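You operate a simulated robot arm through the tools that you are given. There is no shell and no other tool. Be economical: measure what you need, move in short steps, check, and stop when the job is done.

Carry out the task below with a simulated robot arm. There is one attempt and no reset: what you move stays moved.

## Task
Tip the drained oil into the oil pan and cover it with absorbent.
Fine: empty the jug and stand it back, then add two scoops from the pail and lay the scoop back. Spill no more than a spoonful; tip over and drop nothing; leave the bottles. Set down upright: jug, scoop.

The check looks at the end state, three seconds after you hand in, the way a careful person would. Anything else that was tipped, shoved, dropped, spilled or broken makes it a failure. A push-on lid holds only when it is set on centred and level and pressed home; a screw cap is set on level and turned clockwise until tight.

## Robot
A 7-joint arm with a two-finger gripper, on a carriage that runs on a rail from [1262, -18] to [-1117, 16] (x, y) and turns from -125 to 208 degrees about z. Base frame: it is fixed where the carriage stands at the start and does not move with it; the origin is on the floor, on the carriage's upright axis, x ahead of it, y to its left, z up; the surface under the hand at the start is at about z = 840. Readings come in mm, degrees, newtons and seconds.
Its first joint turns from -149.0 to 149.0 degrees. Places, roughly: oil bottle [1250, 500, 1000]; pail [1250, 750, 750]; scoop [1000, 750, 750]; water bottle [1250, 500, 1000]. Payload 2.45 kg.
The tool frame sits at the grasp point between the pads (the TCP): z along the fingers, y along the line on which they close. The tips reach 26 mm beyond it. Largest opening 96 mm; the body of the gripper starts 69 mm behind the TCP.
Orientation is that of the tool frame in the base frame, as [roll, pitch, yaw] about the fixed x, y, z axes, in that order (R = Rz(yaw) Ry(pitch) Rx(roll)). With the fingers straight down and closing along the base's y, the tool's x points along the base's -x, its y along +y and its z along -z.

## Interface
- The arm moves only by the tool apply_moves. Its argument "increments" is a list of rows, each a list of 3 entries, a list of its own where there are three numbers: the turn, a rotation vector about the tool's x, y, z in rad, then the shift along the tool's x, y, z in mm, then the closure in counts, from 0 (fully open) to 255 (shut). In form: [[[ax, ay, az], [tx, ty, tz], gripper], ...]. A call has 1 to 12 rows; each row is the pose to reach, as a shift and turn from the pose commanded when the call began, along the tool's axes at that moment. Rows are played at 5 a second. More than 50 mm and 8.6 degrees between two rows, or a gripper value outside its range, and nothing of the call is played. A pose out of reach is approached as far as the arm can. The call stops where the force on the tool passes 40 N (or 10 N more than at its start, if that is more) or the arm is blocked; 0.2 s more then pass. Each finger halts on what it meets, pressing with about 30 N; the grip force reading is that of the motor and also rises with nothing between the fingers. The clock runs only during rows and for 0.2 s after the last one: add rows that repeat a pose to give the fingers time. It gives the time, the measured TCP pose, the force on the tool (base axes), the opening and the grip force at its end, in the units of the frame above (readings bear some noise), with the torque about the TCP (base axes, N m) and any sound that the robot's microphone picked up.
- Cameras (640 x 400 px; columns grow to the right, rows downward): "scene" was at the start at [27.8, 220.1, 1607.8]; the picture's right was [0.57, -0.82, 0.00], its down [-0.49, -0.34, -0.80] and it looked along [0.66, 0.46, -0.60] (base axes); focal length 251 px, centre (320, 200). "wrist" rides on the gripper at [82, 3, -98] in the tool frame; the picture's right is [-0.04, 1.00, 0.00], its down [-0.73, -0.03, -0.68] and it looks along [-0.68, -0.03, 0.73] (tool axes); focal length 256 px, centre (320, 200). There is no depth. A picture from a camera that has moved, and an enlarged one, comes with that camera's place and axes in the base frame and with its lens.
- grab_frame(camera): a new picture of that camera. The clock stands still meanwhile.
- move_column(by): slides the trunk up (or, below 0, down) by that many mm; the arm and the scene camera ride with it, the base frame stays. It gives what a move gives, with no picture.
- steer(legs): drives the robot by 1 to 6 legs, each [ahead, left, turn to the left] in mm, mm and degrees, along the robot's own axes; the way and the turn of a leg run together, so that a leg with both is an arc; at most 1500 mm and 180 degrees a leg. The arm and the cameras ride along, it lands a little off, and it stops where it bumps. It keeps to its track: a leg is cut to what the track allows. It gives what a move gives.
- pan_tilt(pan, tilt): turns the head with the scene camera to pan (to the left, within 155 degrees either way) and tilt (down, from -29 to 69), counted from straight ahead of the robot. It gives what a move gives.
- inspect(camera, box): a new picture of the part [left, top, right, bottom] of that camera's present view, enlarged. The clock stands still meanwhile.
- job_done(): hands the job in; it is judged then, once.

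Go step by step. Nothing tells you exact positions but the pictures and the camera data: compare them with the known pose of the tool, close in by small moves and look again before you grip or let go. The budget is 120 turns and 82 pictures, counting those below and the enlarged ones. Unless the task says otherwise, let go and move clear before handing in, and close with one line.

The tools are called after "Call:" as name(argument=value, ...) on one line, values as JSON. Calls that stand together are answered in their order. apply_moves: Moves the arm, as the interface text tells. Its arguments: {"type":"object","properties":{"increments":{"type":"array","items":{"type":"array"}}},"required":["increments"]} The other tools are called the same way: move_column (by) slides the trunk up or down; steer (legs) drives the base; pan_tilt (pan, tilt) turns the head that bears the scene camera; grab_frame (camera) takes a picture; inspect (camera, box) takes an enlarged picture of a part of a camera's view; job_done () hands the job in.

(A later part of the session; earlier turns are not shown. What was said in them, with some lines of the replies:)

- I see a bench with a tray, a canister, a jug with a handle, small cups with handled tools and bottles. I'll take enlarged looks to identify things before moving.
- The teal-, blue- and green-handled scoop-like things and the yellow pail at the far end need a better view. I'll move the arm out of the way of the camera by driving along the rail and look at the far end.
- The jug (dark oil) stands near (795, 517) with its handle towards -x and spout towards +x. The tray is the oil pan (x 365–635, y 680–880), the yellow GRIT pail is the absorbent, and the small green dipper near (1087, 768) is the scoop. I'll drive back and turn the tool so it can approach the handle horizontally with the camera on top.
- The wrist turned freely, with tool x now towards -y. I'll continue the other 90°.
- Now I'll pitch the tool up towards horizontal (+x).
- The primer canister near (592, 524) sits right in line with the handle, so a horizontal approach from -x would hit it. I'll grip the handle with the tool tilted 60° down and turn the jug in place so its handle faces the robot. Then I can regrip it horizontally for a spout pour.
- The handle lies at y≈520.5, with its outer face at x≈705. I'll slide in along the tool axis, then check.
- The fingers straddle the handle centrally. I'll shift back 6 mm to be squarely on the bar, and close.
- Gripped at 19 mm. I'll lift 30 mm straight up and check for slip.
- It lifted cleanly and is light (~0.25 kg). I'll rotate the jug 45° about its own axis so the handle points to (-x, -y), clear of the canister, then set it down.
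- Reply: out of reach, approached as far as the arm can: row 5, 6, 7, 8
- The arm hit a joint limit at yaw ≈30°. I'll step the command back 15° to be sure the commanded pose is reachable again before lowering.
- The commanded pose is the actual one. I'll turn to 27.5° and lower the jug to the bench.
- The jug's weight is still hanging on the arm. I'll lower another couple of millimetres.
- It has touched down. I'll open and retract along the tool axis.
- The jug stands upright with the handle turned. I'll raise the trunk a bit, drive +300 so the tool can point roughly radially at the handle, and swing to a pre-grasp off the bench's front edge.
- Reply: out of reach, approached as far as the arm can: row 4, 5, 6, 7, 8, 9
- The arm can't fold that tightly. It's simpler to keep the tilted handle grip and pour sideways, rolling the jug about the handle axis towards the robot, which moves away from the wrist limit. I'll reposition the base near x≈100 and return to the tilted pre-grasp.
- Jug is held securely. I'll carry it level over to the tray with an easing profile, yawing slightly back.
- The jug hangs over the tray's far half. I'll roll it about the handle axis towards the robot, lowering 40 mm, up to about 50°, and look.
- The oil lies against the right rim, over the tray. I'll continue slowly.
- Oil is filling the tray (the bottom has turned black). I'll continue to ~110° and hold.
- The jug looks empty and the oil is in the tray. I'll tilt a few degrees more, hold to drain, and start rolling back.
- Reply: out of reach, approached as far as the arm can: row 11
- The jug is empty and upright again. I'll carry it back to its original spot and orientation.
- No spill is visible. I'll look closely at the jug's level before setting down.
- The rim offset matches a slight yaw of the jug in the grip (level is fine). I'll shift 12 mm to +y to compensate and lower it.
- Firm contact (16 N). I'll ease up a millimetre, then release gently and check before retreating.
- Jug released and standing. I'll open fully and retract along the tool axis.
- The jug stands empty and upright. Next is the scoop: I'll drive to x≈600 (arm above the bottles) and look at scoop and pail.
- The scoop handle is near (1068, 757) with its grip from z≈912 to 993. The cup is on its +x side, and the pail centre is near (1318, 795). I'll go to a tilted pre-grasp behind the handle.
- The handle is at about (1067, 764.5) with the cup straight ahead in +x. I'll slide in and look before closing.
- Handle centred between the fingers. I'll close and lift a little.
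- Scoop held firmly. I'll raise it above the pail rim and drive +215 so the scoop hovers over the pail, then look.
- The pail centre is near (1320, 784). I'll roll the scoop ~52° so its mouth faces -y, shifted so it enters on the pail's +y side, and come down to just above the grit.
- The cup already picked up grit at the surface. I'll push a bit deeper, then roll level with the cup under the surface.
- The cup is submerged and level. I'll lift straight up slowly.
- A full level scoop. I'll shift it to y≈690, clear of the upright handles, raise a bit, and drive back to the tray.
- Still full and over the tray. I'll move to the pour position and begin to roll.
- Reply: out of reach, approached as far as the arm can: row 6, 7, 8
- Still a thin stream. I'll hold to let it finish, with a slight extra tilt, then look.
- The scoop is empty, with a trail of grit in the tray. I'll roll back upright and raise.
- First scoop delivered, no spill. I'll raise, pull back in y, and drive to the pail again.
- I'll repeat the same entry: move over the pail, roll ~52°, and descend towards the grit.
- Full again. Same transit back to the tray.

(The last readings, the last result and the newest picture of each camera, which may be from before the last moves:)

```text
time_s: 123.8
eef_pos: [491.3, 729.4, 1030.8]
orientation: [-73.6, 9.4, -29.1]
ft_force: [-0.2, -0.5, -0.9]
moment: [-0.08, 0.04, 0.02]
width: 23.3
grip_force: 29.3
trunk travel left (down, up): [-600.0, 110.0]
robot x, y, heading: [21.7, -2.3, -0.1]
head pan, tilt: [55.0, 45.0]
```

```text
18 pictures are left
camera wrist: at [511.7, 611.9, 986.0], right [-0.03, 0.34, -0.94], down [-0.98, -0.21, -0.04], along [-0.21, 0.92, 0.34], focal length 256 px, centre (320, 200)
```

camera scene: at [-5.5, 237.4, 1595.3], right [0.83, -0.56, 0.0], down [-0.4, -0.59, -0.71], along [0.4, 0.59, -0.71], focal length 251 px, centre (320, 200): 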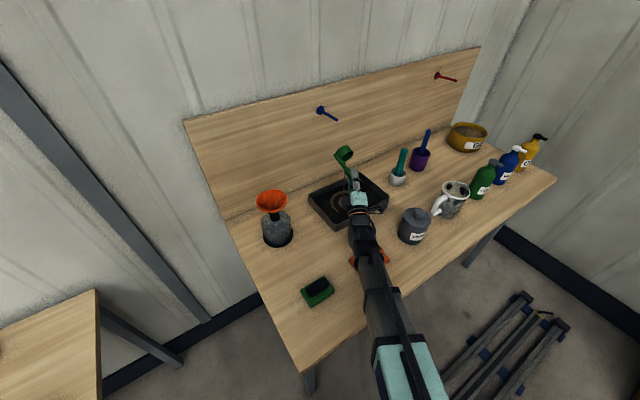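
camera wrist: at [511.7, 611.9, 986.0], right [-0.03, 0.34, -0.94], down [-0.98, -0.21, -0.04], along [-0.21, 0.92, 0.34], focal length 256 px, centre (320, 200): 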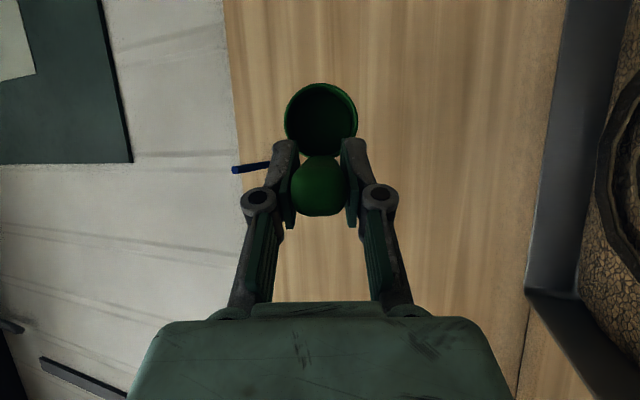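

Emptied; grit now covers much of the tray. I'll roll back upright, raise, and look.

Call:
apply_moves(increments=[[[-0.1212, 0, -0.07], [0, 0, 0], 255], [[-0.2425, 0, -0.14], [0, 0, 0], 255], [[-0.3637, 0, -0.21], [0, 0, 0], 255], [[-0.485, 0, -0.28], [0, 0, 0], 255], [[-0.6062, 0, -0.35], [0, 0, 0], 255], [[-0.7275, 0, -0.42], [0, 0, 0], 255], [[-0.8487, 0, -0.49], [0, 0, 0], 255]])

Call:
apply_moves(increments=[[[-0.1212, 0, -0.07], [0, 0, 0], 255], [[-0.2425, 0, -0.14], [0, 0, 0], 255], [[-0.3637, 0, -0.21], [0, 0, 0], 255], [[-0.485, 0, -0.28], [0, 0, 0], 255], [[-0.6062, 0, -0.35], [0, 0, 0], 255], [[-0.7275, 0, -0.42], [0, 0, 0], 255], [[-0.7967, 0, -0.46], [0, 0, 0], 255], [[-0.7967, 0, -0.46], [0, 0, 0], 255]])

Call:
apply_moves(increments=[[[0, 0, 0], [12, 8, -21], 255], [[0, 0, 0], [25, 18, -43], 255], [[0, 0, 0], [37, 28, -64], 255], [[0, 0, 0], [44, 34, -77], 255], [[0, 0, 0], [44, 34, -77], 255]])

Call:
grab_frame(camera="wrist")

Call:
inspect(camera="scene", box=[240, 130, 480, 280])

```text
time_s: 125.5
eef_pos: [491.6, 729.9, 1029.1]
orientation: [-123.7, -17.4, -24.9]
ft_force: [0.1, 0.8, -1.3]
moment: [-0.08, 0.01, -0.05]
width: 23.4
grip_force: 30.0
trunk travel left (down, up): [-600.0, 110.0]
robot x, y, heading: [17.7, -0.7, -0.0]
head pan, tilt: [55.0, 45.0]
```

```text
time_s: 127.2
eef_pos: [492.2, 730.0, 1029.8]
orientation: [179.8, -29.8, -0.4]
ft_force: [-0.1, 0.8, -1.8]
moment: [0.01, 0.03, -0.02]
width: 23.2
grip_force: 30.3
trunk travel left (down, up): [-600.0, 110.0]
robot x, y, heading: [20.5, 3.0, 0.1]
head pan, tilt: [55.0, 45.0]
```

```text
time_s: 128.4
eef_pos: [493.6, 696.3, 1117.6]
orientation: [180.0, -29.8, -0.5]
ft_force: [0.2, 0.0, -0.6]
moment: [-0.01, 0.01, -0.03]
width: 23.3
grip_force: 30.2
trunk travel left (down, up): [-600.0, 110.0]
robot x, y, heading: [23.4, 1.9, -0.1]
head pan, tilt: [55.0, 45.0]
```

```text
17 pictures are left
camera wrist: at [515.0, 693.8, 1242.5], right [-0.04, -1.0, -0.02], down [-0.97, 0.04, 0.22], along [-0.22, 0.03, -0.97], focal length 256 px, centre (320, 200)
```

wrist: 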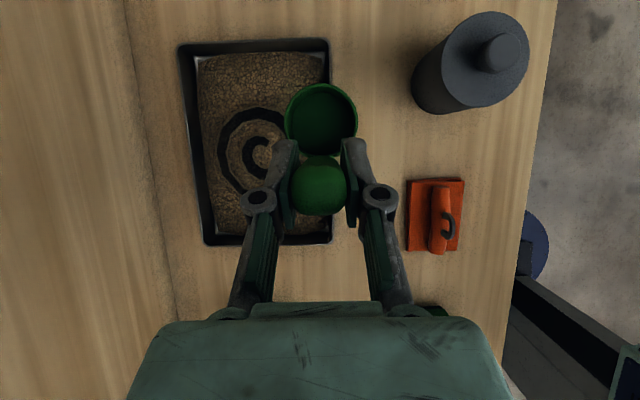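

```text
2.67 times, centred on (360, 205) of scene
camera zoom: at [21.9, 236.9, 1595.4], right [0.82, -0.57, 0.0], down [-0.41, -0.58, -0.71], along [0.41, 0.58, -0.71], focal length 669 px, centre (213, 187)
```

zoom: 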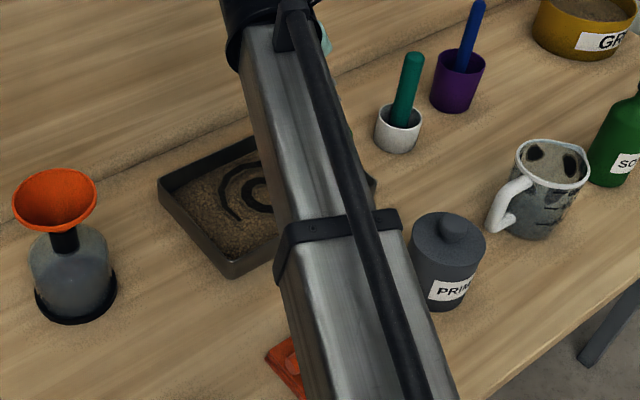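

Two scoops delivered and the bench is clean. I'll drive back to lay the scoop at its original place near (1069, 766).

Call:
steer(legs=[[576, 0, 0]])

Call:
grab_frame(camera="wrist")

```text
time_s: 131.8
eef_pos: [1076.6, 690.7, 1117.2]
orientation: [179.8, -29.8, -0.3]
ft_force: [0.4, -0.1, -1.2]
moment: [-0.04, 0.03, 0.01]
width: 23.3
grip_force: 29.9
trunk travel left (down, up): [-600.0, 110.0]
robot x, y, heading: [601.2, -6.6, 0.3]
head pan, tilt: [55.0, 45.0]
```

```text
15 pictures are left
camera wrist: at [1096.9, 686.7, 1242.3], right [-0.04, -1.0, -0.02], down [-0.97, 0.04, 0.22], along [-0.22, 0.03, -0.97], focal length 256 px, centre (320, 200)
```

wrist: 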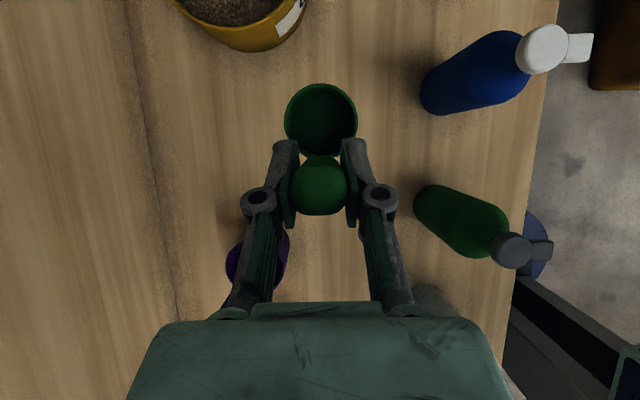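

Call:
apply_moves(increments=[[[0, 0, 0], [-2, -25, -1], 255], [[0, 0, 0], [-4, -50, -2], 255], [[0, 0, 0], [-5.7, -75, -3.3], 255], [[0, 0, 0], [-24.2, -75, 28.7], 255], [[0, 0, 0], [-44.2, -75, 63.3], 255], [[0, 0, 0], [-64.2, -75, 98], 255], [[0, 0, 0], [-75.7, -75, 118], 255], [[0, 0, 0], [-79.7, -75, 124.9], 255], [[0, 0, 0], [-82.2, -75, 129.2], 255], [[0, 0, 0], [-82.2, -75, 129.2], 255]])

Call:
grab_frame(camera="wrist")

```text
time_s: 134.0
eef_pos: [1068.6, 764.6, 965.6]
orientation: [-180.0, -29.9, -0.3]
ft_force: [0.0, 0.3, -0.5]
moment: [0.03, 0.04, 0.03]
width: 23.0
grip_force: 29.9
trunk travel left (down, up): [-600.0, 110.0]
robot x, y, heading: [597.8, -7.2, 0.1]
head pan, tilt: [55.0, 45.0]
```

```text
14 pictures are left
camera wrist: at [1090.0, 762.0, 1090.3], right [-0.04, -1.0, -0.02], down [-0.97, 0.04, 0.22], along [-0.22, 0.03, -0.97], focal length 256 px, centre (320, 200)
```

wrist: 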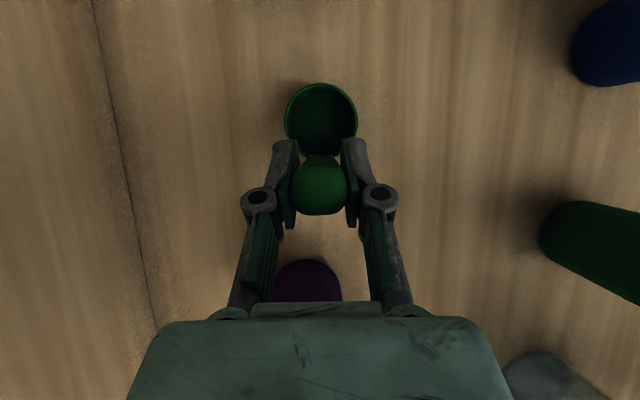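

I'll lower the last few millimetres gently.

Call:
apply_moves(increments=[[[0, 0, 0], [-1, 0, 1.7], 255], [[0, 0, 0], [-1.75, 0, 3], 255], [[0, 0, 0], [-2.25, 0, 3.9], 255], [[0, 0, 0], [-2.6, 0, 4.5], 255]])

```text
time_s: 135.0
eef_pos: [1068.6, 764.0, 962.9]
orientation: [-179.8, -30.1, -0.5]
ft_force: [0.2, 4.8, 26.5]
moment: [0.2, -0.38, 0.0]
width: 23.3
grip_force: 30.5
trunk travel left (down, up): [-600.0, 110.0]
robot x, y, heading: [603.1, -11.8, 0.2]
head pan, tilt: [55.0, 45.0]
```

It's on the bench (26 N). I'll ease up 2 mm, then open gradually.

Call:
apply_moves(increments=[[[0, 0, 0], [1, 0, -1.7], 255], [[0, 0, 0], [1, 0, -1.7], 235], [[0, 0, 0], [1, 0, -1.7], 205], [[0, 0, 0], [1, 0, -1.7], 170], [[0, 0, 0], [1, 0, -1.7], 120], [[0, 0, 0], [1, 0, -1.7], 60], [[0, 0, 0], [1, 0, -1.7], 60]])

Call:
grab_frame(camera="wrist")

```text
time_s: 136.6
eef_pos: [1068.6, 764.4, 960.8]
orientation: [179.8, -29.7, -0.2]
ft_force: [0.0, 0.3, -0.3]
moment: [0.04, 0.01, -0.02]
width: 73.4
grip_force: 0.1
trunk travel left (down, up): [-600.0, 110.0]
robot x, y, heading: [601.9, -4.9, 0.2]
head pan, tilt: [55.0, 45.0]
```

```text
13 pictures are left
camera wrist: at [1089.7, 761.3, 1086.6], right [-0.04, -1.0, -0.02], down [-0.97, 0.04, 0.22], along [-0.22, 0.03, -0.97], focal length 256 px, centre (320, 200)
```

wrist: 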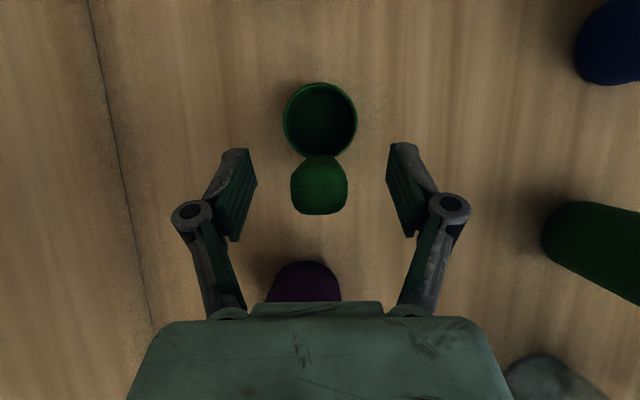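

The scoop stands upright, free of the fingers. I'll retract along the tool axis and up, then take a final look.

Call:
apply_moves(increments=[[[0, 0, 0], [0, 0, -20], 60], [[0, 0, 0], [0, 0, -55], 60], [[0, 0, 0], [0, 0, -95], 60], [[0, 0, 0], [20, 10, -130], 60], [[0, 0, 0], [50, 40, -160], 60], [[0, 0, 0], [70, 80, -180], 60], [[0, 0, 0], [70, 125, -180], 60], [[0, 0, 0], [70, 170, -180], 60], [[0, 0, 0], [70, 200, -180], 60]])

Call:
pan_tilt(pan=70, tilt=45)

Call:
grab_frame(camera="scene")

Call:
inspect(camera="scene", box=[150, 130, 470, 330])

```text
refused: row 5 steps farther than a row can; nothing moved
```

```text
time_s: 137.3
eef_pos: [1068.7, 764.4, 960.8]
orientation: [180.0, -29.7, -0.3]
ft_force: [-0.1, -0.8, 0.9]
moment: [0.03, -0.01, -0.02]
width: 73.4
grip_force: 0.0
trunk travel left (down, up): [-600.0, 110.0]
robot x, y, heading: [602.5, -11.7, 0.0]
head pan, tilt: [70.0, 45.0]
```

```text
12 pictures are left
camera scene: at [586.0, 238.3, 1595.4], right [0.94, -0.34, 0.0], down [-0.24, -0.66, -0.71], along [0.24, 0.66, -0.71], focal length 251 px, centre (320, 200)
```

scene: 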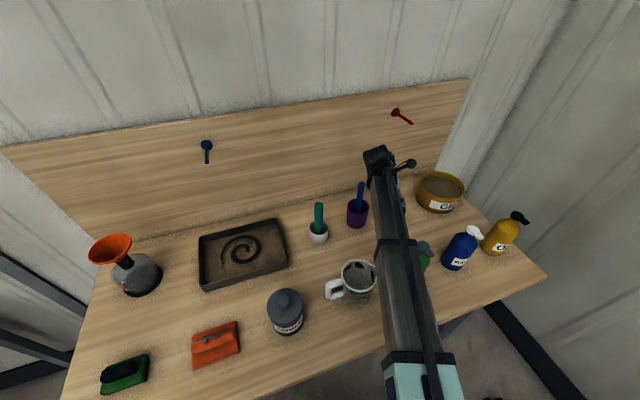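

```text
2.00 times, centred on (310, 230) of scene
camera zoom: at [586.0, 238.3, 1595.4], right [0.94, -0.34, 0.0], down [-0.24, -0.66, -0.71], along [0.24, 0.66, -0.71], focal length 502 px, centre (340, 140)
```

zoom: 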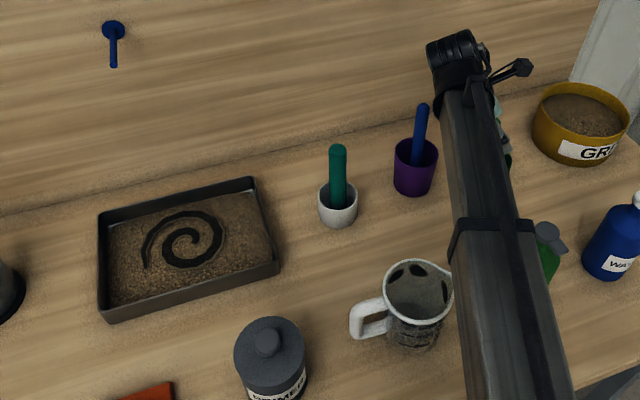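

The retreat was refused because a step was too long; the tray is covered and the bench clean. I'll retry with shorter steps.

Call:
apply_moves(increments=[[[0, 0, 0], [0, 0, -20], 60], [[0, 0, 0], [0, 0, -55], 60], [[0, 0, 0], [0, 0, -95], 60], [[0, 0, 0], [10, 0, -130], 60], [[0, 0, 0], [30, 10, -160], 60], [[0, 0, 0], [50, 35, -180], 60], [[0, 0, 0], [60, 75, -185], 60], [[0, 0, 0], [60, 115, -185], 60], [[0, 0, 0], [60, 155, -185], 60]])

Call:
grab_frame(camera="scene")

Call:
grab_frame(camera="wrist")

```text
time_s: 139.3
eef_pos: [1024.7, 609.5, 1150.8]
orientation: [-180.0, -29.8, -0.3]
ft_force: [-0.5, 0.7, -0.1]
moment: [0.0, 0.0, -0.03]
width: 73.2
grip_force: 0.0
trunk travel left (down, up): [-600.0, 110.0]
robot x, y, heading: [605.1, -10.6, 0.2]
head pan, tilt: [70.0, 45.0]
```

```text
10 pictures are left
camera scene: at [585.9, 238.2, 1595.4], right [0.94, -0.34, 0.0], down [-0.24, -0.66, -0.71], along [0.24, 0.66, -0.71], focal length 251 px, centre (320, 200)
```

scene: 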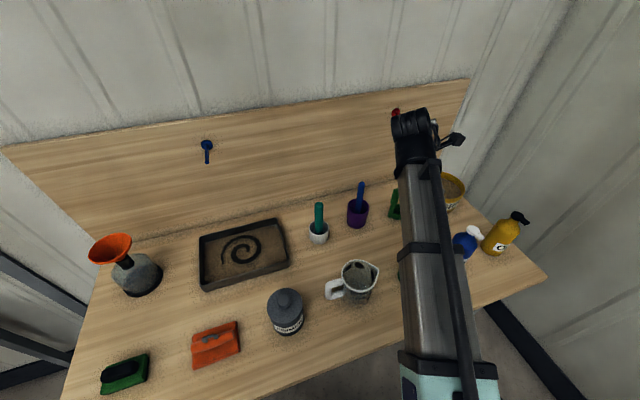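

```text
9 pictures are left
camera wrist: at [1047.1, 606.1, 1276.4], right [-0.04, -1.0, -0.02], down [-0.97, 0.03, 0.22], along [-0.22, 0.03, -0.97], focal length 256 px, centre (320, 200)
```

wrist: 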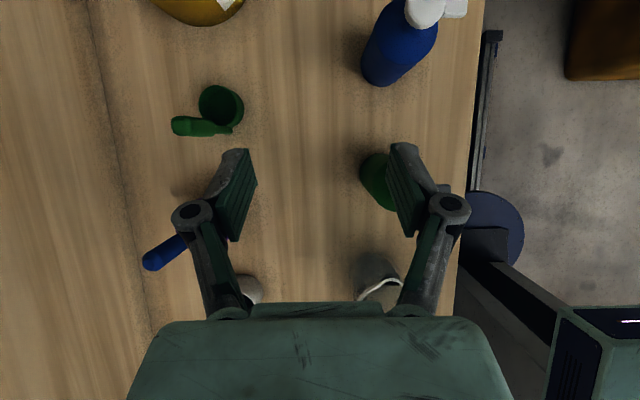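

The jug is empty and standing. The scoop is upright where it was, the tray is covered with two scoops, nothing else was disturbed, and the gripper is clear, so I'll hand in.

Call:
job_done()

```text
The job is handed in.
```

I poured the oil into the pan and covered it with two scoops of absorbent. A dark swirl of oil still showed through the grit when I last looked. The jug stands empty, back in its place, and the scoop is upright where it was. I saw no spills, and the bottles weren't touched.
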